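You operate a simulated robot arm through the tools that you are given. There is no shell and no other tool. Be economical: measure what you need, move in short steps, check, and stop when the job is done.

Carry out the task below with a simulated two-armed robot. There is one attempt and no reset: what you move stays moved.

## Task
Take the lid off the red vase and lay it down on the potting bench. Then put the green cover pot on the two-drawer table away on the shelf under the two-drawer table. Then take the zinc vase on the two-drawer table and put it away on the shelf 2 of the steel rack. Then put the yellow wiping pad on the dye bench. Then take the pink cover pot on the trolley two's low shelf and put it away on the shelf 3 of the pot rack. The order counts. Set down upright: green cover pot, zinc vase, yellow wiping pad.

Only the result counts: the job must be done as asked and must still hold three seconds after the hand-in. Knocking over, shifting, dropping, spilling or breaking anything else fails it. A push-on lid holds only when it is set on centred and level and pressed home; a screw cap is set on level and turned clockwise until tight.

## Robot
Two 7-joint arms with two-finger parallel grippers on one trunk, on a base that drives. Base frame: it is fixed to the floor where the robot stands at the start and does not move with it; the origin is under the middle of the robot, x ahead of it, y to its left, z up; the surface under the hand at the start is at about z = 0.8. Lengths are in m, angles in degrees, forces in N, time in s.
The left shoulder is at the start at [0.05, 0.209, 1.096], the right one opposite. With the tool pointing down near the work surface each hand reaches from about 0.28 to 0.92 m from the robot's upright axis, wherever it stands, measured 20 degrees to its own side. Places, roughly: dye bench [-6.5, -2.8, 0.8]; green cover pot (8x8x12 cm) [-7.5, 0.7, 0.8]; pink cover pot (8x8x7 cm) [0.6, 8.8, 0.5]; red vase (8x8x19 cm) [0.8, -0.1, 0.9]; shelf 2 of the steel rack [-6.8, 0.6, 0.7]; shelf 3 of the pot rack [0.8, -1.6, 1.3]; shelf under the two-drawer table [-8.1, 0.9, 0.2]; yellow wiping pad (9x6x6 cm) [-7.8, 1, 0.8]; zinc vase (10x10x17 cm) [-7.6, 0.9, 0.9]. Payload 4.4 kg a hand.
The tool frame of a hand sits at the grasp point between the pads (the TCP): z along the fingers, y along the line on which they close. The tips reach 0.023 m beyond it. The gripper opens to 0.094 m. The fingers are 0.038 m wide and 0.01 m thick; the gripper's body (0.054 by 0.096 m) begins 0.039 m behind the TCP.
Orientation is that of the tool frame in the base frame, as a unit quaternion [x, y, z, w]. With the fingers straight down and closing along the base's y, the tool's x points along the base's -x, its y along +y and its z along -z.

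## Interface
- The arms move only by the tool arm_command. It takes "left_plan", "right_plan" or both (then of equal length, played together; a hand with none holds still); each is a list of rows, each a list of 7 numbers: the shift along the base's x, y, z in mm, then the turn, a rotation vector about the base's x, y, z in degrees, then the gripper command, from -1 (shut) to 1 (fully open), values between in proportion. In form: [[x, y, z, rx, ry, rz, claw], ...]. A call has 1 to 10 rows; each row shifts and turns the commanded pose from where the row before left it. Rows are played at 5 a second. More than 0.05 m and 8.6 degrees between two rows, or a gripper value outside its range, and nothing of the call is played. A pose out of reach is approached as far as the arm can. The call stops where the force on the tool passes 40 N (or 10 N more than at its start, if that is more) or the arm is blocked; 0.2 s more then pass. The fingers move at their own pace (about 0.108 m/s each) and stop on an object; they squeeze with about 32 N. The grip force told is the motor's: it shows also when the fingers shut on nothing. Time passes only in rows, and 0.2 s behind the last, so rows that do not move let the fingers close. It gives the time, the measured TCP pose, the force on the tool (base axes), the opening and the grip force at its end, in the units of the frame above (readings bear some noise), with the torque about the TCP (base axes, N m) and any sound that the robot's microphone picked up.
- Cameras (640 x 400 px; columns grow to the right, rows downward): "scene" is now at [0.1612, -0.0163, 1.3007]; the picture's right is [-0.17, -0.98, 0.00], its down [-0.25, 0.04, -0.97] and it looks along [0.95, -0.17, -0.25] (base axes); focal length 249 px, centre (320, 200). "left" rides on the left gripper at [0.086, -0.016, -0.075] in its tool frame; the picture's right is [0.18, 0.98, 0.00], its down [-0.58, 0.11, -0.81] and it looks along [-0.79, 0.15, 0.59] (tool axes); focal length 243 px, centre (320, 200). "right" rides on the right gripper at [0.086, 0.016, -0.074] in its tool frame; the picture's right is [-0.18, 0.98, 0.00], its down [-0.58, -0.11, -0.81] and it looks along [-0.79, -0.15, 0.59] (tool axes); focal length 243 px, centre (320, 200). There is no depth. A picture from a camera that has moved, and an enlarged one, comes with that camera's place and axes in the base frame and with its lens.
- camera(camera): a new picture of that camera. No time passes.
- raise_lower(by): slides the trunk up (or, below 0, down) by that many m; the arms and the scene camera ride with it, the base frame stays. It gives what a move gives, with no picture.
- base_move(legs): drives the robot by 1 to 6 legs, each [ahead, left, turn to the left] in m, m and degrees, along the robot's own axes; the way and the turn of a leg run together, so that a leg with both is an arc; at most 1.5 m and 180 degrees a leg. The arms and the cameras ride along, it lands a little off, and it stops where it bumps. It gives what a move gives.
- pan_tilt(pan, tilt): turns the head with the scene camera to pan (to the left, within 80 degrees either way) and tilt (down, from -29 to 69), counted from straight ahead of the robot. It gives what a move gives.
- enlarge(camera, box): a new picture of the part [left, top, right, bottom] of that camera's present view, enlarged. No time passes.
- job_done(): hands the job in; it is judged then, once.

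Work in short steps. Places have to be worked out from the pictures, the camera data and where the tool is seen: move nearer, look again, correct. Check each grasp and each placing, and mend what went wrong. You have 165 turns and 122 pictures in all, those below and enlarged ones among them. Open the grippers and draw the arms clear of the work before you hand the job in, unless the task says otherwise.

The tools are called as name(argument=value, ...) on one line, values as JSON. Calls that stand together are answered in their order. arm_command: Moves the arms, as the interface text tells. Its arguments: {"type":"object","properties":{"left_plan":{"type":"array"},"right_plan":{"type":"array"}},"required":[]} The other tools are called the same way: raise_lower (by) slides the trunk up or down; base_move (legs) drives the base; pan_tilt (pan, tilt) turns the head that bears the scene camera; camera (camera) takes a picture; enlarge (camera, box) takes an enlarged picture of a part of a camera's view; job_done () hands the job in.

At the start:

```text
t: 0.0
left_position: [0.4999, 0.1028, 1.2027]
left_orientation: [0.001, 1.0, 0.0, 0.0]
left_force: [0.6, 0.0, 0.8]
left_ft_torque: [0.0, 0.02, 0.01]
left_width: 0.0939
left_gripper_force: 0.1
right_position: [0.5823, -0.4026, 1.2062]
right_orientation: [0.0, 1.0, 0.0, 0.0]
right_force: [-0.3, 0.4, 1.0]
right_ft_torque: [-0.01, -0.02, 0.01]
right_width: 0.0938
right_gripper_force: 0.1
trunk travel left (down, up): [-0.175, 0.388]
robot x, y, heading: [0.0018, 0.0008, -0.1]
head pan, tilt: [-9.9, 14.7]
```

scene: 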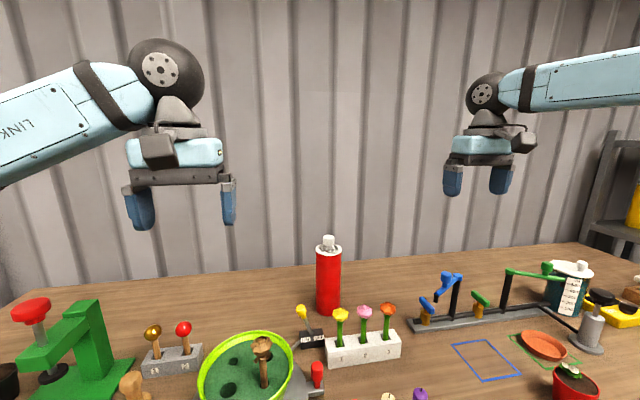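
right: 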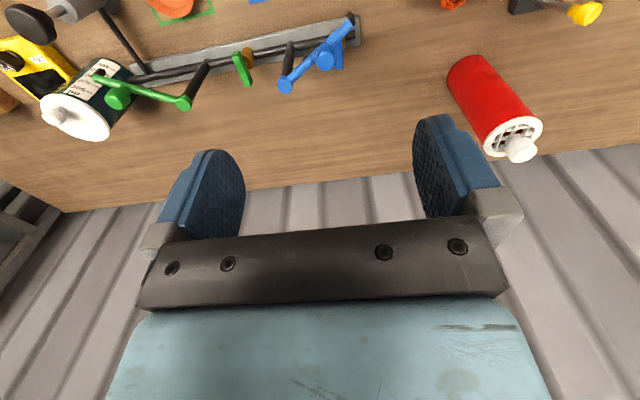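
left: 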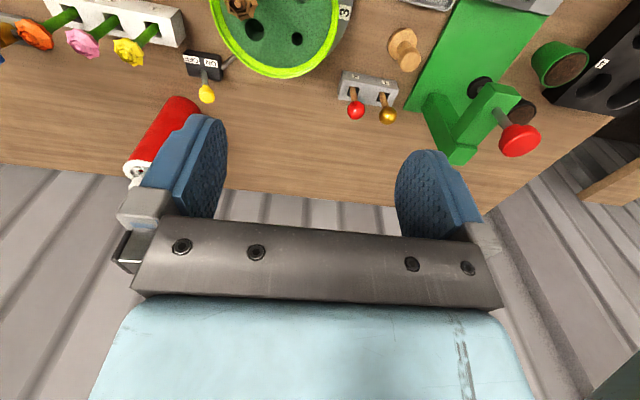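

The red vase with a white knobbed lid stands near the back of the bench. I enlarge it to locate it and see what lid type it is.

enlarge(camera="scene", box=[270, 220, 390, 340])

enlarge(camera="right", box=[430, 40, 570, 180])

```text
3.33 times, centred on (330, 280) of scene
camera zoom: at [0.1612, -0.0163, 1.3007], right [-0.17, -0.98, 0.0], down [-0.25, 0.04, -0.97], along [0.95, -0.17, -0.25], focal length 829 px, centre (287, -67)
```

zoom: 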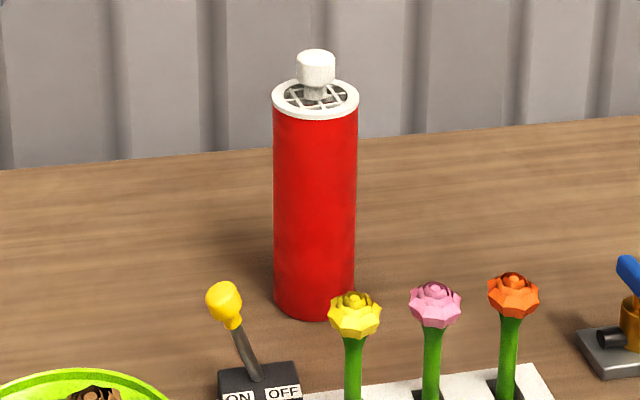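

```text
2.86 times, centred on (500, 110) of right
camera zoom: at [0.4947, -0.3857, 1.2799], right [0.18, 0.98, 0.0], down [0.58, -0.11, 0.81], along [0.79, -0.15, -0.59], focal length 693 px, centre (-194, 457)
```

zoom: 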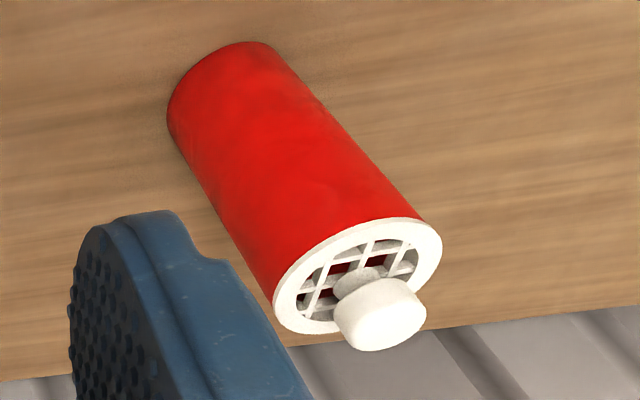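

Triangulating both views puts the lid plate at about (0.770, -0.150, 0.998), with the knob reaching about 1.035. I bring the right hand above it, then look.

arm_command(right_plan=[[27, 36, -10, 0, 0, 0, 1], [27, 36, -10, 0, 0, 0, 1], [27, 36, -10, 0, 0, 0, 1], [27, 36, -10, 0, 0, 0, 1], [27, 36, -10, 0, 0, 0, 1], [27, 36, -10, 0, 0, 0, 1], [26, 36, -10, 0, 0, 0, 1], [0, 0, 0, 0, 0, 0, 1]])

camera(camera="right")

camera(camera="scene")

```text
t: 1.8
left_position: [0.5002, 0.1024, 1.203]
left_orientation: [0.0, 1.0, 0.0, 0.0]
left_force: [1.0, -0.4, -0.3]
left_ft_torque: [0.02, 0.02, 0.02]
left_width: 0.0939
left_gripper_force: 0.1
right_position: [0.6773, -0.231, 1.1173]
right_orientation: [0.0, 1.0, 0.0, 0.0]
right_force: [0.7, 0.5, 0.0]
right_ft_torque: [0.0, 0.0, -0.01]
right_width: 0.094
right_gripper_force: 0.1
right hand out of reach, approached as far as the arm can: row 5, 6, 7
trunk travel left (down, up): [-0.175, 0.388]
robot x, y, heading: [0.0031, -0.0038, 0.0]
head pan, tilt: [-9.9, 14.7]
```

```text
116 pictures are left
camera right: at [0.5904, -0.2137, 1.1908], right [0.18, 0.98, 0.0], down [0.58, -0.11, 0.81], along [0.79, -0.15, -0.59], focal length 243 px, centre (320, 200)
```

right: 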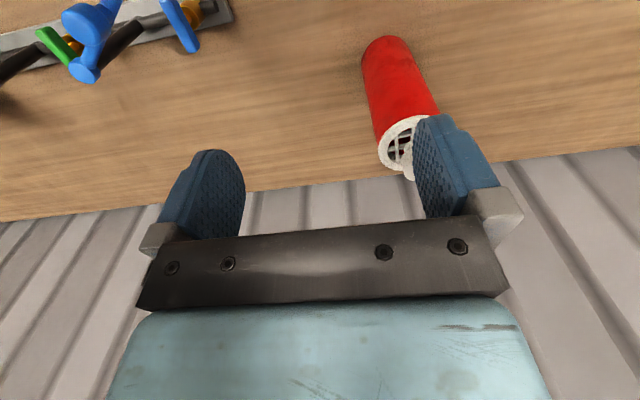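

```text
115 pictures are left
camera scene: at [0.1612, -0.0163, 1.3007], right [-0.17, -0.98, 0.0], down [-0.25, 0.04, -0.97], along [0.95, -0.17, -0.25], focal length 249 px, centre (320, 200)
```

scene: 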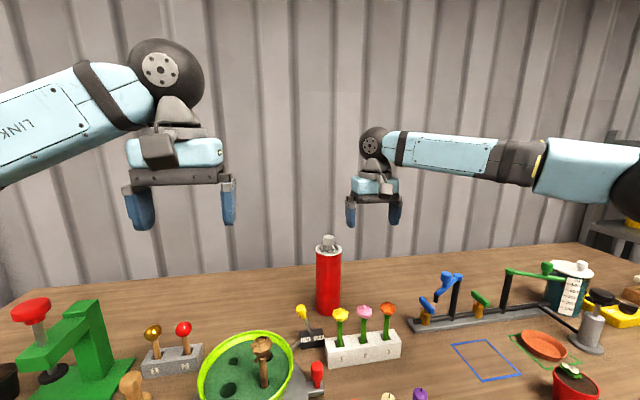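

The arm falls short because the wrist sits above the shoulder. I raise the trunk by 0.2 and continue.

raise_lower(by=0.2)

arm_command(right_plan=[[15, 13, -30, 0, 0, 0, 1], [15, 13, -30, 0, 0, 0, 1], [15, 13, -30, 0, 0, 0, 1], [15, 13, -30, 0, 0, 0, 1], [15, 14, -40, 0, 0, 0, 1], [17, 15, -40, 0, 0, 0, 1], [0, 0, 0, 0, 0, 0, 1]])

camera(camera="right")

camera(camera="scene")

```text
t: 4.0
left_position: [0.5027, 0.1033, 1.403]
left_orientation: [0.001, 1.0, 0.0, 0.0]
left_force: [-1.1, 0.4, -0.7]
left_ft_torque: [-0.02, -0.02, -0.02]
left_width: 0.0944
left_gripper_force: 0.1
right_position: [0.6772, -0.2305, 1.3162]
right_orientation: [0.0, 1.0, 0.0, 0.0]
right_force: [-1.2, 0.8, 0.4]
right_ft_torque: [0.0, -0.02, -0.01]
right_width: 0.094
right_gripper_force: 0.2
trunk travel left (down, up): [-0.375, 0.188]
robot x, y, heading: [0.0017, -0.0004, 0.2]
head pan, tilt: [-9.9, 14.7]
```

```text
t: 5.6
left_position: [0.5008, 0.1029, 1.4029]
left_orientation: [0.0, 1.0, 0.0, -0.001]
left_force: [0.4, 1.0, 0.2]
left_ft_torque: [-0.01, 0.0, 0.0]
left_width: 0.0939
left_gripper_force: 0.1
right_position: [0.6655, -0.2446, 1.1425]
right_orientation: [0.001, 1.0, 0.001, 0.001]
right_force: [-0.7, -0.8, 0.1]
right_ft_torque: [-0.03, -0.01, 0.03]
right_width: 0.0941
right_gripper_force: 0.0
right hand out of reach, approached as far as the arm can: row 1, 2, 3, 4, 5, 6
trunk travel left (down, up): [-0.375, 0.188]
robot x, y, heading: [-0.0022, 0.0017, 0.2]
head pan, tilt: [-9.9, 14.7]
```

```text
114 pictures are left
camera right: at [0.5781, -0.2278, 1.2156], right [0.18, 0.98, 0.0], down [0.58, -0.11, 0.81], along [0.79, -0.15, -0.59], focal length 243 px, centre (320, 200)
```

right: 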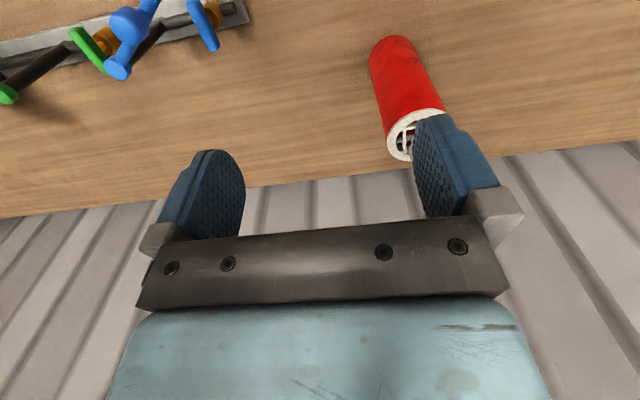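

```text
113 pictures are left
camera scene: at [0.161, -0.0161, 1.5007], right [-0.17, -0.98, 0.0], down [-0.25, 0.04, -0.97], along [0.95, -0.17, -0.25], focal length 249 px, centre (320, 200)
```

scene: 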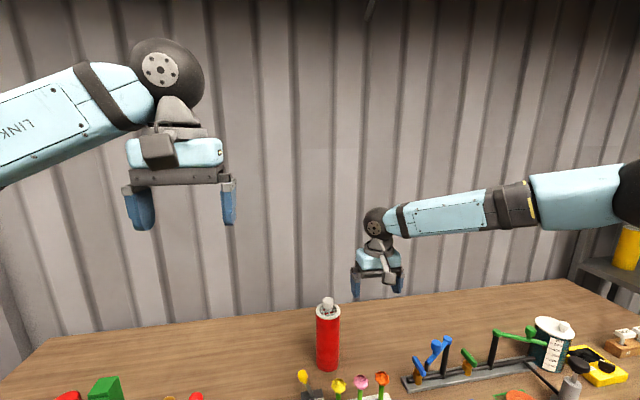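

The high part of the path was out of reach. I go straight down first at this radius, then out.

arm_command(right_plan=[[0, 0, -30, 0, 0, 0, 1], [0, 0, -30, 0, 0, 0, 1], [0, 0, 0, 0, 0, 0, 1]])

arm_command(right_plan=[[10, 25, 0, 0, 0, 0, 1], [5, 25, 0, 0, 0, 0, 1], [5, 25, 0, 0, 0, 0, 1], [0, 20, 0, 0, 0, 0, 1], [0, 0, 0, 0, 0, 0, 1]])

```text
t: 6.4
left_position: [0.4994, 0.1034, 1.4022]
left_orientation: [-0.001, 1.0, 0.0, 0.0]
left_force: [1.0, 0.2, 0.2]
left_ft_torque: [0.02, 0.01, -0.02]
left_width: 0.0941
left_gripper_force: 0.1
right_position: [0.6495, -0.2582, 1.0909]
right_orientation: [0.0, 1.0, 0.0, 0.0]
right_force: [0.0, -0.4, -0.5]
right_ft_torque: [-0.01, 0.03, -0.01]
right_width: 0.094
right_gripper_force: 0.0
right hand out of reach, approached as far as the arm can: row 1, 2
trunk travel left (down, up): [-0.375, 0.188]
robot x, y, heading: [0.0009, -0.0006, -0.2]
head pan, tilt: [-9.9, 14.7]
```

```text
t: 7.6
left_position: [0.5011, 0.1031, 1.4028]
left_orientation: [0.0, 1.0, 0.0, 0.0]
left_force: [0.6, -0.8, 1.0]
left_ft_torque: [-0.02, -0.01, 0.03]
left_width: 0.0939
left_gripper_force: 0.1
right_position: [0.6237, -0.215, 1.1214]
right_orientation: [0.0, 1.0, 0.0, 0.001]
right_force: [0.0, -0.5, 0.1]
right_ft_torque: [0.02, -0.03, -0.03]
right_width: 0.094
right_gripper_force: 0.1
right hand out of reach, approached as far as the arm can: row 1, 2, 3, 4
trunk travel left (down, up): [-0.375, 0.188]
robot x, y, heading: [0.0002, 0.0034, -0.0]
head pan, tilt: [-9.9, 14.7]
```

Reach seems limited by the inward angle rather than distance. I'll check the clearance to the bench front with the head tilted down before shifting the base.

pan_tilt(pan=20, tilt=60)

camera(camera="scene")

```text
t: 8.7
left_position: [0.5011, 0.1025, 1.4026]
left_orientation: [-0.001, 1.0, 0.0, -0.001]
left_force: [0.0, 1.3, 0.6]
left_ft_torque: [0.01, 0.01, 0.02]
left_width: 0.0938
left_gripper_force: 0.1
right_position: [0.6223, -0.2154, 1.1216]
right_orientation: [0.0, 1.0, 0.001, 0.001]
right_force: [-0.2, 0.1, -0.6]
right_ft_torque: [-0.02, -0.04, 0.01]
right_width: 0.094
right_gripper_force: 0.0
trunk travel left (down, up): [-0.375, 0.188]
robot x, y, heading: [0.0029, -0.0015, 0.2]
head pan, tilt: [20.0, 60.0]
```

```text
112 pictures are left
camera scene: at [0.1319, 0.0226, 1.4339], right [0.34, -0.94, 0.0], down [-0.81, -0.3, -0.5], along [0.47, 0.17, -0.87], focal length 249 px, centre (320, 200)
```

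scene: 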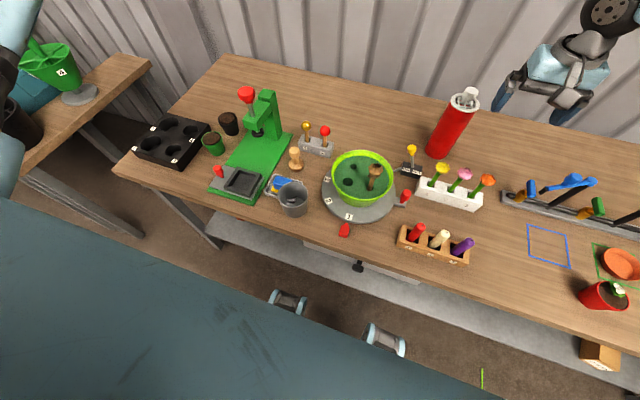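

There is room to the left. I shift the base 0.15 m left so the vase lies to the right arm's own side, and forward by a little; the hands are clear of everything.

base_move(legs=[[0.0, 0.15, 0], [0.04, 0, 0]])

arm_command(right_plan=[[25, -15, 0, 0, 0, 0, 1], [25, -15, 0, 0, 0, 0, 1], [25, -15, 0, 0, 0, 0, 1], [0, 0, 0, 0, 0, 0, 1]])

```text
t: 11.1
left_position: [0.5363, 0.2517, 1.4048]
left_orientation: [0.0, 1.0, 0.0, 0.002]
left_force: [0.1, -0.1, 0.5]
left_ft_torque: [-0.06, -0.02, 0.03]
left_width: 0.0941
left_gripper_force: 0.0
right_position: [0.6593, -0.0667, 1.1222]
right_orientation: [0.001, 1.0, 0.0, 0.001]
right_force: [-0.4, 0.5, 1.1]
right_ft_torque: [0.0, 0.01, 0.02]
right_width: 0.094
right_gripper_force: 0.1
trunk travel left (down, up): [-0.375, 0.188]
robot x, y, heading: [0.0366, 0.1509, 0.0]
head pan, tilt: [20.0, 60.0]
```

```text
t: 12.1
left_position: [0.5374, 0.2522, 1.4048]
left_orientation: [0.001, 1.0, -0.001, 0.001]
left_force: [-0.5, -0.1, 0.3]
left_ft_torque: [0.02, -0.02, -0.01]
left_width: 0.0939
left_gripper_force: 0.1
right_position: [0.7209, -0.1234, 1.1287]
right_orientation: [0.0, 1.0, 0.001, 0.001]
right_force: [-0.1, 0.1, 0.8]
right_ft_torque: [-0.01, -0.01, -0.01]
right_width: 0.094
right_gripper_force: 0.0
right hand out of reach, approached as far as the arm can: row 1, 2, 3
trunk travel left (down, up): [-0.375, 0.188]
robot x, y, heading: [0.0361, 0.1481, 0.2]
head pan, tilt: [20.0, 60.0]
```

Better but still short. I look at the front clearance again, straight down ahead.

pan_tilt(pan=-10, tilt=69)

camera(camera="scene")

```text
t: 13.1
left_position: [0.5398, 0.2519, 1.4027]
left_orientation: [0.001, 1.0, 0.0, 0.0]
left_force: [-0.7, 0.5, 0.1]
left_ft_torque: [-0.01, -0.01, 0.0]
left_width: 0.0941
left_gripper_force: 0.0
right_position: [0.7209, -0.1235, 1.13]
right_orientation: [0.0, 1.0, 0.001, 0.0]
right_force: [0.0, -0.5, 0.1]
right_ft_torque: [0.0, 0.01, 0.01]
right_width: 0.0939
right_gripper_force: 0.0
trunk travel left (down, up): [-0.375, 0.188]
robot x, y, heading: [0.0391, 0.1436, -0.1]
head pan, tilt: [-10.0, 68.8]
```

```text
111 pictures are left
camera scene: at [0.1634, 0.1396, 1.4245], right [-0.17, -0.98, 0.0], down [-0.92, 0.16, -0.36], along [0.36, -0.06, -0.93], focal length 249 px, centre (320, 200)
```

scene: 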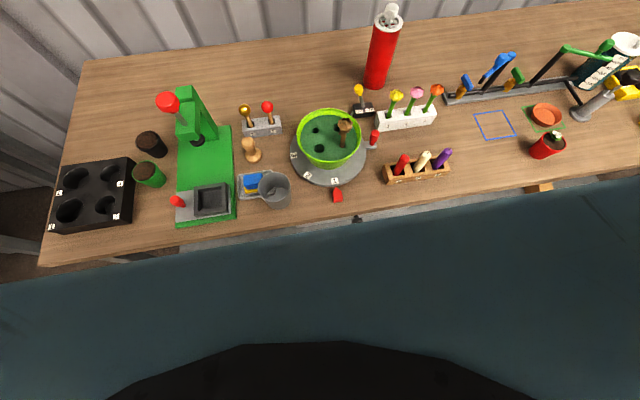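

The base front is roughly x≈0.32 and the under-bench shelf starts near 0.45, so I can creep 0.08 forward beneath the bench top. The arms are above everything on it.

base_move(legs=[[0.08, 0, 0]])

arm_command(right_plan=[[0, -10, 0, 0, 0, 0, 1], [-10, -10, 0, 0, 0, 0, 1], [0, 0, 0, 0, 0, 0, 1]])

pan_tilt(pan=-22, tilt=40)

camera(camera="scene")

camera(camera="right")

```text
t: 13.9
left_position: [0.5441, 0.2521, 1.403]
left_orientation: [0.001, 1.0, 0.001, 0.001]
left_force: [-0.1, -0.7, -0.3]
left_ft_torque: [-0.01, 0.01, 0.01]
left_width: 0.0939
left_gripper_force: 0.0
right_position: [0.7273, -0.1247, 1.1286]
right_orientation: [0.001, 1.0, 0.001, 0.001]
right_force: [1.1, 0.1, 0.7]
right_ft_torque: [0.01, 0.01, -0.01]
right_width: 0.0942
right_gripper_force: 0.1
trunk travel left (down, up): [-0.375, 0.188]
robot x, y, heading: [0.0426, 0.1495, -0.1]
head pan, tilt: [-10.0, 68.8]
stopped in leg 1: the robot was blocked; the commanded pose is now the measured one
```

```text
t: 14.7
left_position: [0.5449, 0.2515, 1.4031]
left_orientation: [0.0, 1.0, -0.001, 0.002]
left_force: [0.1, 0.6, 0.2]
left_ft_torque: [0.0, -0.02, -0.01]
left_width: 0.0942
left_gripper_force: 0.1
right_position: [0.7161, -0.1437, 1.1285]
right_orientation: [0.001, 1.0, 0.002, 0.001]
right_force: [-0.3, 0.0, -0.2]
right_ft_torque: [0.02, -0.03, -0.01]
right_width: 0.0941
right_gripper_force: 0.0
trunk travel left (down, up): [-0.375, 0.188]
robot x, y, heading: [0.0432, 0.151, -0.2]
head pan, tilt: [-10.0, 68.8]
```

```text
t: 15.6
left_position: [0.5437, 0.2505, 1.4034]
left_orientation: [0.001, 1.0, -0.001, 0.001]
left_force: [-0.2, -0.7, -1.0]
left_ft_torque: [-0.01, -0.01, 0.01]
left_width: 0.0938
left_gripper_force: 0.1
right_position: [0.7164, -0.1436, 1.1285]
right_orientation: [0.001, 1.0, 0.0, 0.001]
right_force: [-0.6, 0.4, 0.2]
right_ft_torque: [0.02, 0.0, -0.02]
right_width: 0.0939
right_gripper_force: 0.1
trunk travel left (down, up): [-0.375, 0.188]
robot x, y, heading: [0.0423, 0.1511, 0.0]
head pan, tilt: [-22.0, 40.0]
```

```text
110 pictures are left
camera scene: at [0.1914, 0.1174, 1.4605], right [-0.38, -0.93, 0.0], down [-0.6, 0.24, -0.77], along [0.71, -0.29, -0.64], focal length 249 px, centre (320, 200)
```

scene: 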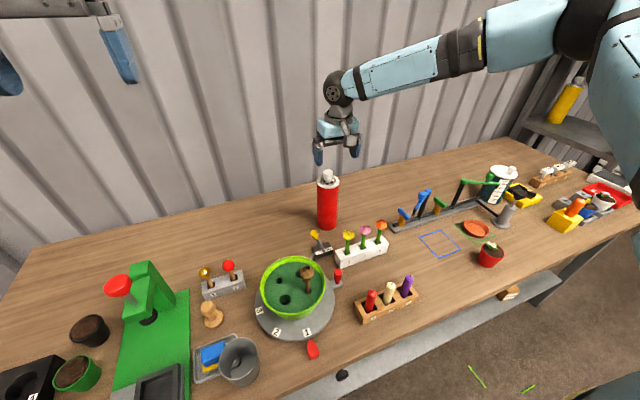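

```text
109 pictures are left
camera right: at [0.629, -0.1267, 1.2031], right [0.19, 0.98, 0.0], down [0.58, -0.11, 0.81], along [0.79, -0.15, -0.59], focal length 243 px, centre (320, 200)
```

right: 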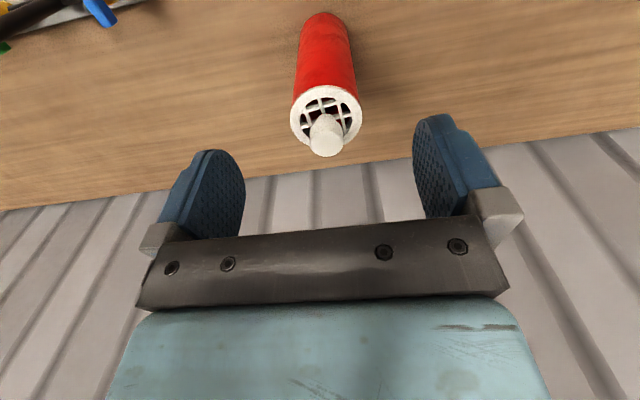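

The lid centre is confirmed at (0.770, -0.147). I need 54 mm more in x; I turn the tool about z to relieve the wrist while advancing.

arm_command(right_plan=[[0, 0, 0, 0, 0, 8, 1], [0, 0, 0, 0, 0, 8, 1], [0, 0, 0, 0, 0, 8, 1], [15, 0, 0, 0, 0, 0, 1], [15, 0, 0, 0, 0, 0, 1], [15, 0, 0, 0, 0, 0, 1], [9, -3, 0, 0, 0, 0, 1], [0, 0, 0, 0, 0, 0, 1]])

```text
t: 17.4
left_position: [0.5445, 0.2515, 1.4032]
left_orientation: [0.001, 1.0, 0.0, 0.001]
left_force: [0.4, -0.3, -0.2]
left_ft_torque: [0.05, 0.02, 0.0]
left_width: 0.0939
left_gripper_force: 0.2
right_position: [0.7518, -0.1584, 1.1368]
right_orientation: [-0.207, 0.978, 0.002, 0.002]
right_force: [0.7, -1.5, 0.1]
right_ft_torque: [-0.04, 0.01, -0.02]
right_width: 0.0941
right_gripper_force: 0.1
right hand out of reach, approached as far as the arm can: row 5, 6, 7
trunk travel left (down, up): [-0.375, 0.188]
robot x, y, heading: [0.042, 0.1481, -0.2]
head pan, tilt: [-22.0, 40.0]
```

That helped. I turn further and continue.

arm_command(right_plan=[[0, 0, 0, 0, 0, 8, 1], [0, 0, 0, 0, 0, 8, 1], [0, 0, 0, 0, 0, 8, 1], [9, 5, -5, 0, 0, 0, 1], [9, 6, -5, 0, 0, 0, 1], [0, 0, 0, 0, 0, 0, 1]])

camera(camera="right")

```text
t: 18.8
left_position: [0.544, 0.2508, 1.4029]
left_orientation: [0.001, 1.0, 0.001, 0.0]
left_force: [0.0, 0.2, 0.3]
left_ft_torque: [0.03, -0.01, -0.02]
left_width: 0.0939
left_gripper_force: 0.1
right_position: [0.7531, -0.158, 1.1367]
right_orientation: [-0.406, 0.914, 0.002, 0.001]
right_force: [0.2, 0.4, -0.7]
right_ft_torque: [0.0, -0.01, -0.03]
right_width: 0.0939
right_gripper_force: 0.2
right hand out of reach, approached as far as the arm can: row 4, 5
trunk travel left (down, up): [-0.375, 0.188]
robot x, y, heading: [0.042, 0.1512, 0.1]
head pan, tilt: [-22.0, 40.0]
```

```text
108 pictures are left
camera right: at [0.6821, -0.2108, 1.2105], right [-0.61, 0.8, 0.0], down [0.47, 0.36, 0.81], along [0.64, 0.49, -0.59], focal length 243 px, centre (320, 200)
```

right: 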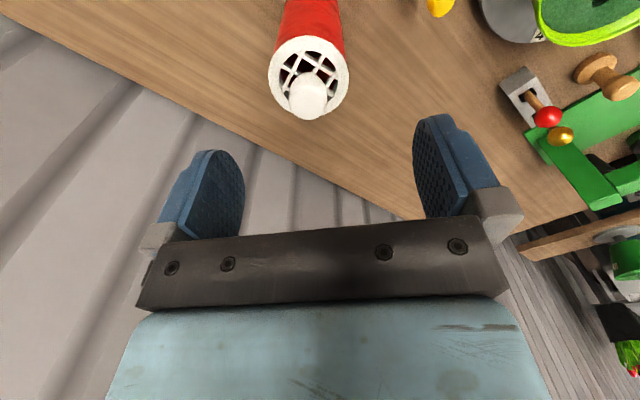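

Now test whether going lower frees reach: descend 70 mm, then advance.

arm_command(right_plan=[[0, 0, -25, 0, 0, 0, 1], [0, 0, -25, 0, 0, 0, 1], [0, 0, 0, 0, 0, 0, 1]])

arm_command(right_plan=[[9, 5, 0, 0, 0, 0, 1], [9, 6, 0, 0, 0, 0, 1], [0, 0, 0, 0, 0, 0, 1]])

```text
t: 19.6
left_position: [0.543, 0.2515, 1.4037]
left_orientation: [0.001, 1.0, 0.0, 0.001]
left_force: [-0.4, -0.5, -0.3]
left_ft_torque: [0.01, -0.01, -0.04]
left_width: 0.0941
left_gripper_force: 0.1
right_position: [0.7369, -0.1678, 1.094]
right_orientation: [-0.407, 0.914, 0.002, 0.001]
right_force: [0.8, -0.6, 0.2]
right_ft_torque: [-0.02, -0.01, 0.0]
right_width: 0.0938
right_gripper_force: 0.1
right hand out of reach, approached as far as the arm can: row 1, 2
trunk travel left (down, up): [-0.375, 0.188]
robot x, y, heading: [0.0414, 0.1457, 0.0]
head pan, tilt: [-22.0, 40.0]
```

```text
t: 20.4
left_position: [0.544, 0.2513, 1.4025]
left_orientation: [0.001, 1.0, 0.0, 0.001]
left_force: [0.3, 0.1, 1.1]
left_ft_torque: [0.0, 0.0, -0.01]
left_width: 0.0939
left_gripper_force: 0.0
right_position: [0.7414, -0.1659, 1.1023]
right_orientation: [-0.405, 0.914, 0.002, 0.002]
right_force: [0.6, -0.9, 0.0]
right_ft_torque: [-0.03, 0.05, 0.0]
right_width: 0.0942
right_gripper_force: 0.0
right hand out of reach, approached as far as the arm can: row 1, 2
trunk travel left (down, up): [-0.375, 0.188]
robot x, y, heading: [0.044, 0.1471, -0.1]
head pan, tilt: [-22.0, 40.0]
```

Reach evidently improves when the hand is higher relative to the shoulder, so I'll raise the hand back, lower the trunk by 0.25, and retry.

arm_command(right_plan=[[-20, 0, 40, 0, 0, 0, 1], [-20, 0, 40, 0, 0, 0, 1], [-20, 0, 40, 0, 0, -8, 1], [-10, 0, 40, 0, 0, -8, 1], [0, 0, 40, 0, 0, -8, 1], [0, 0, 0, 0, 0, 0, 1]])

raise_lower(by=-0.22)

arm_command(right_plan=[[10, 0, 0, 0, 0, 0, 1], [20, 5, 0, 0, 0, 0, 1], [20, 5, 0, 0, 0, 0, 1], [20, 5, 0, 0, 0, 0, 1], [15, 0, 0, 0, 0, 0, 1], [0, 0, 0, 0, 0, 0, 1]])

```text
t: 21.8
left_position: [0.5446, 0.2518, 1.4047]
left_orientation: [0.001, 1.0, 0.0, 0.001]
left_force: [0.6, -0.2, 0.2]
left_ft_torque: [0.01, -0.01, 0.0]
left_width: 0.094
left_gripper_force: 0.0
right_position: [0.6721, -0.1681, 1.3019]
right_orientation: [-0.206, 0.979, 0.002, 0.001]
right_force: [-0.2, 0.6, 0.8]
right_ft_torque: [-0.03, -0.01, 0.03]
right_width: 0.0938
right_gripper_force: 0.0
trunk travel left (down, up): [-0.375, 0.188]
robot x, y, heading: [0.0432, 0.1498, 0.1]
head pan, tilt: [-22.0, 40.0]
```

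```text
t: 24.2
left_position: [0.5434, 0.252, 1.1837]
left_orientation: [0.001, 1.0, 0.0, 0.001]
left_force: [0.1, 0.6, 0.4]
left_ft_torque: [0.02, -0.01, -0.03]
left_width: 0.0939
left_gripper_force: 0.1
right_position: [0.6717, -0.1676, 1.0822]
right_orientation: [-0.207, 0.978, 0.001, 0.002]
right_force: [-0.2, 0.9, -0.2]
right_ft_torque: [-0.06, 0.01, -0.02]
right_width: 0.0939
right_gripper_force: 0.0
trunk travel left (down, up): [-0.155, 0.408]
robot x, y, heading: [0.0421, 0.1472, 0.0]
head pan, tilt: [-22.0, 40.0]
```

```text
t: 25.6
left_position: [0.5442, 0.2528, 1.1837]
left_orientation: [0.001, 1.0, 0.0, 0.002]
left_force: [0.7, 0.5, 0.0]
left_ft_torque: [0.0, 0.0, 0.04]
left_width: 0.0937
left_gripper_force: 0.0
right_position: [0.7565, -0.1528, 1.0817]
right_orientation: [-0.207, 0.978, 0.001, 0.002]
right_force: [-0.8, -0.2, -0.1]
right_ft_torque: [0.0, -0.03, -0.01]
right_width: 0.0941
right_gripper_force: 0.1
trunk travel left (down, up): [-0.155, 0.408]
robot x, y, heading: [0.0418, 0.1488, -0.4]
head pan, tilt: [-22.0, 40.0]
```

Now within reach. I add the last bit at this height and check from the wrist camera.

arm_command(right_plan=[[7, 3, 0, 0, 0, 0, 1], [7, 3, 0, 0, 0, 0, 1], [0, 0, 0, 0, 0, 0, 1]])

camera(camera="right")

enlarge(camera="scene", box=[240, 60, 400, 160])

```text
t: 26.4
left_position: [0.5445, 0.2514, 1.1829]
left_orientation: [0.001, 1.0, 0.0, 0.001]
left_force: [-0.4, 0.3, -0.2]
left_ft_torque: [0.0, 0.0, 0.0]
left_width: 0.094
left_gripper_force: 0.0
right_position: [0.7715, -0.1464, 1.0822]
right_orientation: [-0.207, 0.978, 0.001, 0.001]
right_force: [-1.1, 0.6, 0.3]
right_ft_torque: [0.01, 0.01, -0.04]
right_width: 0.0938
right_gripper_force: 0.2
trunk travel left (down, up): [-0.155, 0.408]
robot x, y, heading: [0.0454, 0.1458, -0.1]
head pan, tilt: [-22.0, 40.0]
```

```text
107 pictures are left
camera right: at [0.6841, -0.1663, 1.1557], right [-0.23, 0.97, 0.0], down [0.57, 0.13, 0.81], along [0.79, 0.19, -0.59], focal length 243 px, centre (320, 200)
```

right: 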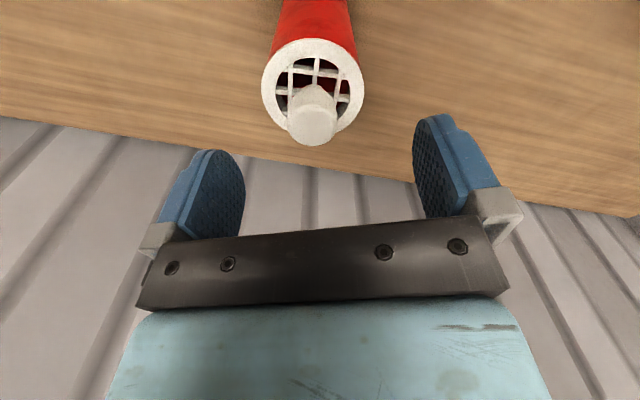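

```text
4.00 times, centred on (320, 110) of scene
camera zoom: at [0.1912, 0.1174, 1.2406], right [-0.38, -0.93, 0.0], down [-0.6, 0.24, -0.77], along [0.71, -0.29, -0.64], focal length 994 px, centre (320, 560)
```

zoom: 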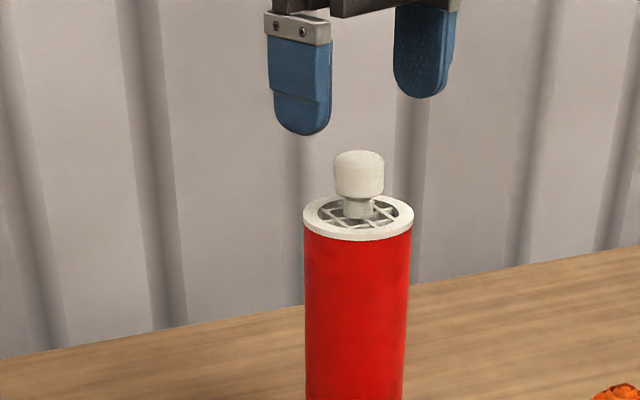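

Knob centred at about (0.773, -0.148), z 1.012–1.04; the fingers straddle it. I descend 54 mm and close.

arm_command(right_plan=[[1, -1, -20, 0, 0, 0, 1], [0, 0, -20, 0, 0, 0, 1], [0, 0, -13, 0, 0, 0, 1], [0, 0, 0, 0, 0, 0, 1], [0, 0, 0, 0, 0, 0, -1], [0, 0, 0, 0, 0, 0, -1], [0, 0, 0, 0, 0, 0, -1], [0, 0, 0, 0, 0, 0, -1]])

enlarge(camera="scene", box=[240, 60, 400, 160])

```text
t: 28.2
left_position: [0.5443, 0.2516, 1.1821]
left_orientation: [0.001, 1.0, 0.0, 0.001]
left_force: [-1.2, 0.2, -0.2]
left_ft_torque: [0.0, -0.02, 0.0]
left_width: 0.094
left_gripper_force: 0.0
right_position: [0.7729, -0.1477, 1.0284]
right_orientation: [-0.207, 0.978, 0.001, 0.002]
right_force: [0.3, 0.1, 0.6]
right_ft_torque: [-0.02, -0.02, 0.01]
right_width: 0.0306
right_gripper_force: 31.8
trunk travel left (down, up): [-0.155, 0.408]
robot x, y, heading: [0.044, 0.1523, 0.0]
head pan, tilt: [-22.0, 40.0]
heard: snap
```

```text
4.00 times, centred on (320, 110) of scene
camera zoom: at [0.1915, 0.1173, 1.2406], right [-0.38, -0.93, 0.0], down [-0.6, 0.24, -0.77], along [0.71, -0.29, -0.64], focal length 994 px, centre (320, 560)
```

zoom: 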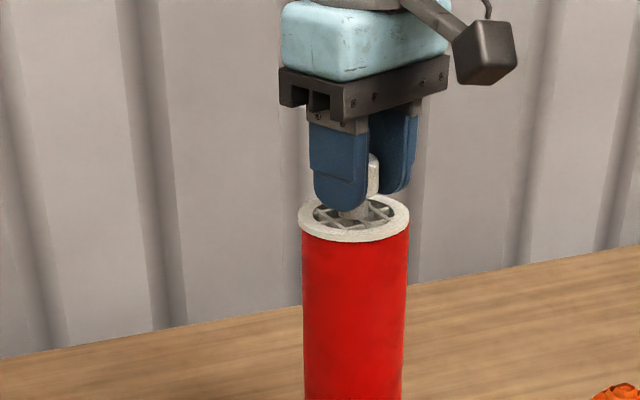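

Gripped at 31 mm, with a "snap" heard. I lift gently 15 mm and check forces and picture.

arm_command(right_plan=[[0, 0, 4, 0, 0, 0, -1], [0, 0, 5, 0, 0, 0, -1], [0, 0, 6, 0, 0, 0, -1], [0, 0, 0, 0, 0, 0, -1]])

enlarge(camera="scene", box=[240, 60, 400, 160])

```text
t: 29.2
left_position: [0.5451, 0.2512, 1.1824]
left_orientation: [0.001, 1.0, 0.0, 0.001]
left_force: [-1.2, 0.6, -0.3]
left_ft_torque: [-0.03, 0.01, -0.02]
left_width: 0.0944
left_gripper_force: 0.1
right_position: [0.7724, -0.1473, 1.0443]
right_orientation: [-0.207, 0.978, 0.001, 0.001]
right_force: [-0.5, 0.3, -0.1]
right_ft_torque: [0.04, -0.02, 0.01]
right_width: 0.0305
right_gripper_force: 31.9
trunk travel left (down, up): [-0.155, 0.408]
robot x, y, heading: [0.0426, 0.1499, -0.0]
head pan, tilt: [-22.0, 40.0]
```

```text
4.00 times, centred on (320, 110) of scene
camera zoom: at [0.1915, 0.1173, 1.2406], right [-0.38, -0.93, 0.0], down [-0.6, 0.24, -0.77], along [0.71, -0.29, -0.64], focal length 994 px, centre (320, 560)
```

zoom: 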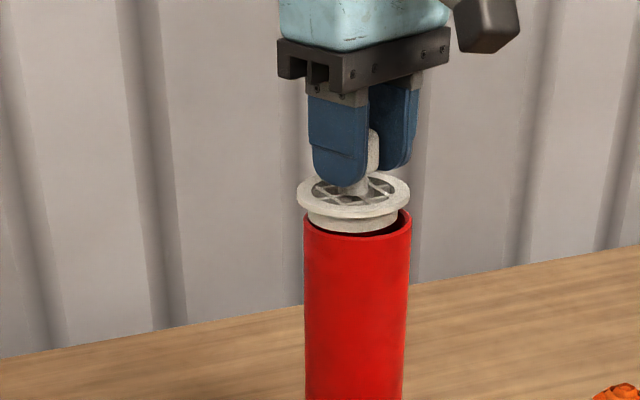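

The lid came off cleanly with the vase staying put. I lift it further and carry it left over clear bench toward (0.73, 0.04).

arm_command(right_plan=[[0, 0, 20, 0, 0, 0, -1], [0, 0, 20, 0, 0, 0, -1], [0, 0, 20, 0, 0, 0, -1], [-10, 30, 0, 0, 0, 0, -1], [-10, 30, 0, 0, 0, 0, -1], [-10, 30, 0, 0, 0, 0, -1], [-10, 30, 0, 0, 0, 0, -1], [0, 34, 0, 0, 0, 0, -1], [0, 34, 0, 0, 0, 0, -1], [0, 0, 0, 0, 0, 0, -1]])

camera(camera="scene")

```text
t: 31.4
left_position: [0.5451, 0.2515, 1.1838]
left_orientation: [0.001, 1.0, 0.0, 0.001]
left_force: [0.5, -0.3, 0.1]
left_ft_torque: [0.04, -0.01, -0.01]
left_width: 0.0941
left_gripper_force: 0.1
right_position: [0.6643, -0.03, 1.0925]
right_orientation: [-0.207, 0.978, 0.001, 0.001]
right_force: [0.1, 0.0, 0.0]
right_ft_torque: [-0.01, 0.03, 0.02]
right_width: 0.0305
right_gripper_force: 32.2
right hand out of reach, approached as far as the arm can: row 4, 5, 6, 7, 8, 9
trunk travel left (down, up): [-0.155, 0.408]
robot x, y, heading: [0.042, 0.1488, -0.0]
head pan, tilt: [-22.0, 40.0]
```

```text
103 pictures are left
camera scene: at [0.1916, 0.1172, 1.2405], right [-0.38, -0.93, 0.0], down [-0.6, 0.24, -0.77], along [0.71, -0.29, -0.64], focal length 249 px, centre (320, 200)
```

scene: 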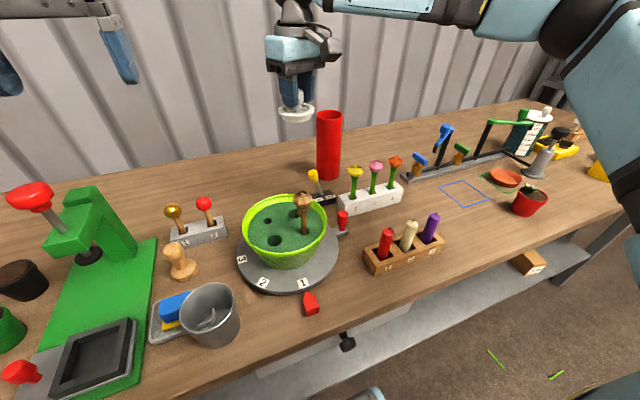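

The inward reach is limited, so I drive the base 0.12 m left carrying the lid, which puts it over the free spot behind the turntable.

base_move(legs=[[-0.02, 0.12, 0]])

arm_command(right_plan=[[20, -2, 0, 0, 0, 0, -1], [20, -2, 0, 0, 0, 0, -1], [20, -2, 0, 0, 0, 0, -1], [10, 0, 0, 0, 0, 0, -1], [0, 0, 0, 0, 0, 0, -1]])

camera(camera="scene")

```text
t: 33.1
left_position: [0.5248, 0.3739, 1.1819]
left_orientation: [0.0, 1.0, 0.0, 0.001]
left_force: [0.9, 0.7, 0.0]
left_ft_torque: [-0.01, 0.01, 0.01]
left_width: 0.0941
left_gripper_force: 0.1
right_position: [0.6452, 0.0932, 1.0935]
right_orientation: [-0.207, 0.978, 0.002, 0.001]
right_force: [0.7, -0.5, 0.2]
right_ft_torque: [-0.03, 0.02, -0.01]
right_width: 0.0304
right_gripper_force: 32.1
trunk travel left (down, up): [-0.155, 0.408]
robot x, y, heading: [0.0244, 0.2719, -0.0]
head pan, tilt: [-22.0, 40.0]
```

```text
t: 34.3
left_position: [0.5244, 0.3732, 1.1839]
left_orientation: [0.001, 1.0, 0.001, 0.0]
left_force: [-0.6, 1.0, 0.0]
left_ft_torque: [0.06, -0.02, 0.0]
left_width: 0.0942
left_gripper_force: 0.0
right_position: [0.6874, 0.055, 1.0897]
right_orientation: [-0.208, 0.978, 0.002, 0.002]
right_force: [0.1, 0.5, -0.6]
right_ft_torque: [0.04, 0.01, -0.01]
right_width: 0.0306
right_gripper_force: 31.9
right hand out of reach, approached as far as the arm can: row 1, 2, 3, 4
trunk travel left (down, up): [-0.155, 0.408]
robot x, y, heading: [0.0254, 0.2707, 0.3]
head pan, tilt: [-22.0, 40.0]
```

```text
102 pictures are left
camera scene: at [0.1717, 0.2383, 1.2406], right [-0.38, -0.93, 0.0], down [-0.6, 0.24, -0.77], along [0.71, -0.29, -0.64], focal length 249 px, centre (320, 200)
```

scene: 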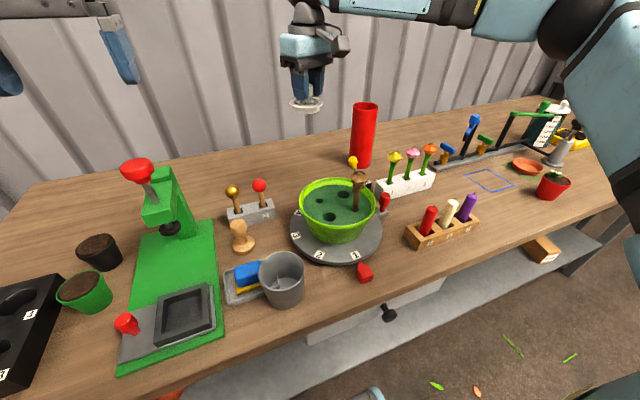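

I want a bit more clearance from the turntable. I move the base another 0.10 m left, lower the trunk, and extend.

base_move(legs=[[0, 0.1, 0]])

arm_command(right_plan=[[15, -30, 0, 0, 0, 0, -1], [15, -30, 0, 0, 0, 0, -1], [10, -30, 0, 0, 0, 0, -1], [0, 0, 0, 0, 0, 0, -1]])

raise_lower(by=-0.14)

camera(camera="scene")

```text
t: 35.8
left_position: [0.5244, 0.4748, 1.1833]
left_orientation: [-0.001, 1.0, -0.001, 0.001]
left_force: [-0.8, -0.5, -0.9]
left_ft_torque: [-0.01, 0.0, 0.01]
left_width: 0.0941
left_gripper_force: 0.0
right_position: [0.6868, 0.1558, 1.0886]
right_orientation: [-0.208, 0.978, 0.002, 0.003]
right_force: [-0.5, -0.1, -1.9]
right_ft_torque: [-0.02, 0.01, 0.01]
right_width: 0.0304
right_gripper_force: 32.1
trunk travel left (down, up): [-0.155, 0.408]
robot x, y, heading: [0.0176, 0.3707, 0.1]
head pan, tilt: [-22.0, 40.0]
```

```text
t: 36.8
left_position: [0.5237, 0.4743, 1.1827]
left_orientation: [-0.001, 1.0, -0.001, 0.001]
left_force: [0.3, -0.4, -0.1]
left_ft_torque: [0.01, 0.0, 0.02]
left_width: 0.094
left_gripper_force: 0.0
right_position: [0.7276, 0.066, 1.0886]
right_orientation: [-0.208, 0.978, 0.003, 0.003]
right_force: [0.1, 0.0, -0.5]
right_ft_torque: [-0.03, 0.01, 0.01]
right_width: 0.0306
right_gripper_force: 32.3
trunk travel left (down, up): [-0.155, 0.408]
robot x, y, heading: [0.0226, 0.3678, -0.1]
head pan, tilt: [-22.0, 40.0]
```

```text
t: 38.5
left_position: [0.5236, 0.4726, 1.0432]
left_orientation: [0.0, 1.0, 0.0, 0.001]
left_force: [0.2, 0.0, -0.1]
left_ft_torque: [0.01, 0.0, 0.0]
left_width: 0.0941
left_gripper_force: 0.0
right_position: [0.7277, 0.0653, 0.9496]
right_orientation: [-0.208, 0.978, 0.002, 0.004]
right_force: [-0.5, 0.2, -0.6]
right_ft_torque: [0.01, 0.03, -0.01]
right_width: 0.0306
right_gripper_force: 32.2
trunk travel left (down, up): [-0.015, 0.548]
robot x, y, heading: [0.0237, 0.3731, 0.1]
head pan, tilt: [-22.0, 40.0]
```

```text
101 pictures are left
camera scene: at [0.1715, 0.3387, 1.1007], right [-0.37, -0.93, 0.0], down [-0.6, 0.24, -0.77], along [0.71, -0.29, -0.64], focal length 249 px, centre (320, 200)
```

scene: 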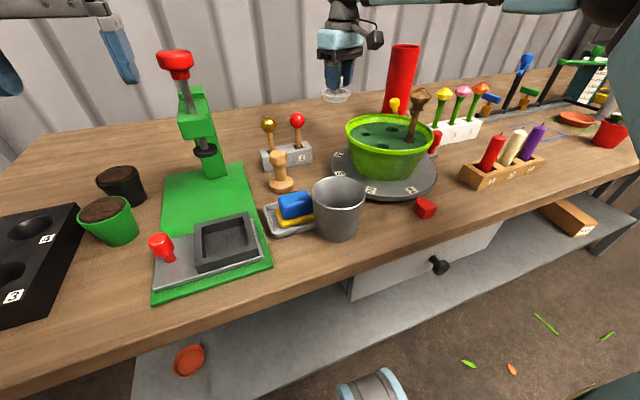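

The lid hovers over free wood at (0.728, 0.065). I descend to just above the surface, then in fine steps.

arm_command(right_plan=[[0, 0, -25, 0, 0, 0, -1], [0, 0, -25, 0, 0, 0, -1], [0, 0, -20, 0, 0, 0, -1], [0, 0, 0, 0, 0, 0, -1]])

enlarge(camera="scene", box=[260, 30, 420, 130])

```text
t: 39.5
left_position: [0.5236, 0.4727, 1.0431]
left_orientation: [0.0, 1.0, 0.0, 0.001]
left_force: [0.2, 0.3, -0.6]
left_ft_torque: [-0.01, 0.03, -0.03]
left_width: 0.0937
left_gripper_force: 0.1
right_position: [0.7286, 0.0663, 0.8804]
right_orientation: [-0.208, 0.978, 0.002, 0.003]
right_force: [-0.4, 0.6, 0.3]
right_ft_torque: [-0.01, -0.05, -0.01]
right_width: 0.0303
right_gripper_force: 31.6
trunk travel left (down, up): [-0.015, 0.548]
robot x, y, heading: [0.0247, 0.3728, 0.1]
head pan, tilt: [-22.0, 40.0]
```

```text
4.00 times, centred on (340, 80) of scene
camera zoom: at [0.1716, 0.3387, 1.1006], right [-0.37, -0.93, 0.0], down [-0.6, 0.24, -0.77], along [0.71, -0.29, -0.64], focal length 994 px, centre (240, 680)
```

zoom: 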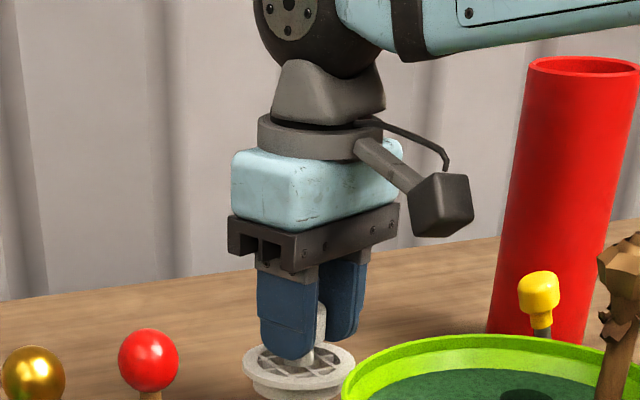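

Almost at the surface, no contact yet. I continue down in 4 mm steps.

arm_command(right_plan=[[0, 0, -4, 0, 0, 0, -1], [0, 0, -4, 0, 0, 0, -1], [0, 0, -4, 0, 0, 0, -1], [0, 0, 0, 0, 0, 0, -1]])

```text
t: 40.5
left_position: [0.5242, 0.4739, 1.0434]
left_orientation: [0.001, 1.0, 0.0, 0.001]
left_force: [-0.3, -0.1, -0.6]
left_ft_torque: [0.05, 0.0, 0.0]
left_width: 0.0936
left_gripper_force: 0.0
right_position: [0.7275, 0.066, 0.8675]
right_orientation: [-0.208, 0.978, 0.002, 0.004]
right_force: [-0.2, 0.8, -0.3]
right_ft_torque: [0.02, 0.02, -0.03]
right_width: 0.0306
right_gripper_force: 32.0
trunk travel left (down, up): [-0.015, 0.548]
robot x, y, heading: [0.021, 0.372, -0.1]
head pan, tilt: [-22.0, 40.0]
```

No contact yet; further 3 mm steps.

arm_command(right_plan=[[0, 0, -3, 0, 0, 0, -1], [0, 0, -3, 0, 0, 0, -1], [0, 0, -3, 0, 0, 0, -1], [0, 0, -3, 0, 0, 0, -1], [0, 0, 0, 0, 0, 0, -1]])

enlarge(camera="scene", box=[260, 70, 420, 170])

```text
t: 41.7
left_position: [0.5234, 0.4737, 1.043]
left_orientation: [0.0, 1.0, -0.001, 0.001]
left_force: [0.7, 0.0, 0.2]
left_ft_torque: [0.0, -0.03, 0.01]
left_width: 0.094
left_gripper_force: 0.1
right_position: [0.7287, 0.0652, 0.8548]
right_orientation: [-0.208, 0.978, 0.001, 0.002]
right_force: [1.0, -1.3, -1.0]
right_ft_torque: [0.0, -0.02, -0.01]
right_width: 0.0304
right_gripper_force: 31.6
trunk travel left (down, up): [-0.015, 0.548]
robot x, y, heading: [0.0236, 0.3706, 0.1]
head pan, tilt: [-22.0, 40.0]
```

```text
4.00 times, centred on (340, 120) of scene
camera zoom: at [0.1717, 0.3387, 1.1006], right [-0.37, -0.93, 0.0], down [-0.6, 0.24, -0.77], along [0.71, -0.29, -0.64], focal length 994 px, centre (240, 520)
```

zoom: 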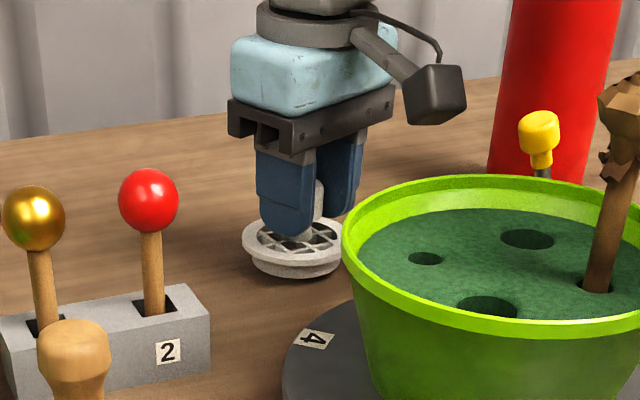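

Still a few millimetres of air, going by the shadow and zero force. I continue in 2 mm steps.

arm_command(right_plan=[[0, 0, -2, 0, 0, 0, -1], [0, 0, -2, 0, 0, 0, -1], [0, 0, -2, 0, 0, 0, -1], [0, 0, -2, 0, 0, 0, -1], [0, 0, 0, 0, 0, 0, -1]])

```text
t: 42.9
left_position: [0.5216, 0.4741, 1.0446]
left_orientation: [0.001, 1.0, -0.001, 0.002]
left_force: [-0.4, -0.1, 0.1]
left_ft_torque: [0.02, 0.03, 0.02]
left_width: 0.0942
left_gripper_force: 0.0
right_position: [0.7274, 0.0666, 0.8486]
right_orientation: [-0.208, 0.978, 0.002, 0.005]
right_force: [5.3, -0.2, 15.3]
right_ft_torque: [-0.06, -0.12, -0.03]
right_width: 0.0308
right_gripper_force: 32.2
trunk travel left (down, up): [-0.015, 0.548]
robot x, y, heading: [0.0255, 0.3673, 0.0]
head pan, tilt: [-22.0, 40.0]
```

Contact at z≈0.849 (15 N). I ease up 1 mm, open, and raise the hand clear.

arm_command(right_plan=[[0, 0, 1, 0, 0, 0, -1], [0, 0, 0, 0, 0, 0, 0.2], [0, 0, 0, 0, 0, 0, 0.2], [0, 0, 0, 0, 0, 0, 0.2], [0, 0, 15, 0, 0, 0, 0.2], [0, 0, 30, 0, 0, 0, 0.2], [0, 0, 40, 0, 0, 0, 0.2], [0, 0, 40, 0, 0, 0, 0.2], [0, 0, 0, 0, 0, 0, 0.2]])

camera(camera="scene")

```text
t: 44.9
left_position: [0.5236, 0.4731, 1.0431]
left_orientation: [0.0, 1.0, 0.001, 0.0]
left_force: [-0.4, 0.2, -0.2]
left_ft_torque: [0.01, 0.01, -0.03]
left_width: 0.0939
left_gripper_force: 0.0
right_position: [0.7284, 0.0651, 0.9716]
right_orientation: [-0.208, 0.978, 0.002, 0.002]
right_force: [-0.8, 0.5, -0.5]
right_ft_torque: [-0.02, 0.01, 0.01]
right_width: 0.0563
right_gripper_force: 0.0
trunk travel left (down, up): [-0.015, 0.548]
robot x, y, heading: [0.0227, 0.3693, 0.1]
head pan, tilt: [-22.0, 40.0]
```

```text
98 pictures are left
camera scene: at [0.1718, 0.3386, 1.1005], right [-0.37, -0.93, 0.0], down [-0.6, 0.24, -0.77], along [0.71, -0.29, -0.64], focal length 249 px, centre (320, 200)
```

scene: 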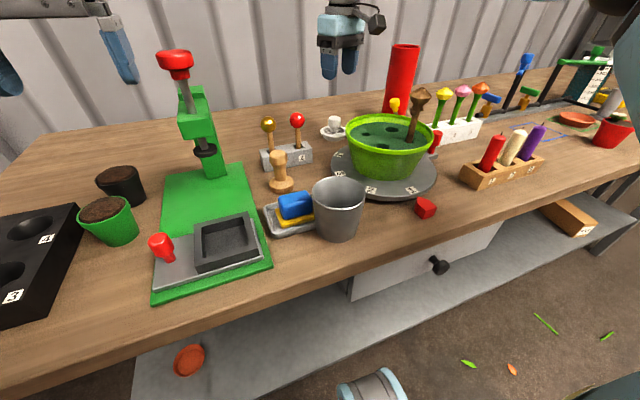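

The lid lies on the bench. I raise the trunk, back away 0.6 m, tuck the right arm in, and then look around behind.

raise_lower(by=0.2)

base_move(legs=[[-0.6, 0, 0], [0, 0, 120]])

pan_tilt(pan=0, tilt=15)

camera(camera="scene")

```text
t: 47.1
left_position: [0.525, 0.4739, 1.2425]
left_orientation: [0.0, 1.0, 0.001, 0.0]
left_force: [-0.3, 0.7, -0.7]
left_ft_torque: [0.01, 0.01, -0.03]
left_width: 0.0942
left_gripper_force: 0.1
right_position: [0.7294, 0.0658, 1.1723]
right_orientation: [-0.208, 0.978, 0.003, 0.002]
right_force: [-0.4, 0.1, -0.8]
right_ft_torque: [0.02, 0.0, 0.0]
right_width: 0.0567
right_gripper_force: 0.0
trunk travel left (down, up): [-0.215, 0.348]
robot x, y, heading: [0.0232, 0.3675, -0.1]
head pan, tilt: [-22.0, 40.0]
```

```text
t: 55.5
left_position: [-0.9297, 0.7437, 1.2427]
left_orientation: [0.871, -0.491, -0.001, -0.001]
left_force: [-0.6, -0.4, 0.0]
left_ft_torque: [-0.02, -0.01, -0.03]
left_width: 0.094
left_gripper_force: 0.0
right_position: [-0.6884, 1.1298, 1.1724]
right_orientation: [0.954, -0.298, -0.004, 0.001]
right_force: [-0.1, 0.5, 0.2]
right_ft_torque: [0.01, 0.0, -0.02]
right_width: 0.0564
right_gripper_force: 0.0
trunk travel left (down, up): [-0.215, 0.348]
robot x, y, heading: [-0.5847, 0.3687, 121.4]
head pan, tilt: [-22.0, 40.0]
```

```text
t: 56.4
left_position: [-0.9307, 0.7447, 1.2434]
left_orientation: [0.871, -0.491, 0.0, -0.001]
left_force: [1.0, 0.9, 0.2]
left_ft_torque: [0.0, 0.01, -0.01]
left_width: 0.094
left_gripper_force: 0.0
right_position: [-0.6884, 1.1283, 1.1719]
right_orientation: [0.954, -0.299, -0.004, 0.0]
right_force: [-0.4, -0.4, 0.5]
right_ft_torque: [-0.03, -0.01, 0.04]
right_width: 0.0565
right_gripper_force: 0.0
trunk travel left (down, up): [-0.215, 0.348]
robot x, y, heading: [-0.585, 0.3683, 121.2]
head pan, tilt: [0.0, 15.0]
```

```text
97 pictures are left
camera scene: at [-0.665, 0.5062, 1.3401], right [0.86, 0.52, 0.0], down [0.13, -0.22, -0.97], along [-0.5, 0.83, -0.26], focal length 249 px, centre (320, 200)
```

scene: 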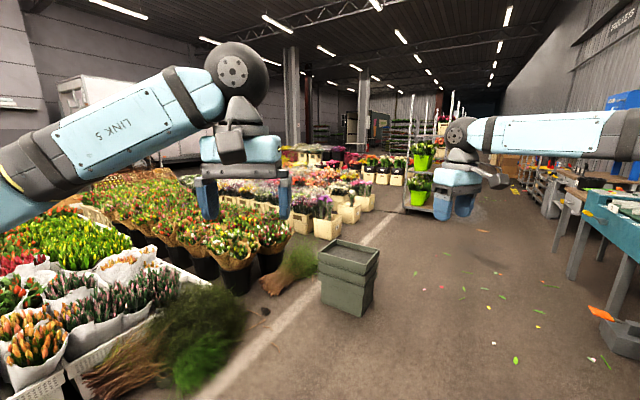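

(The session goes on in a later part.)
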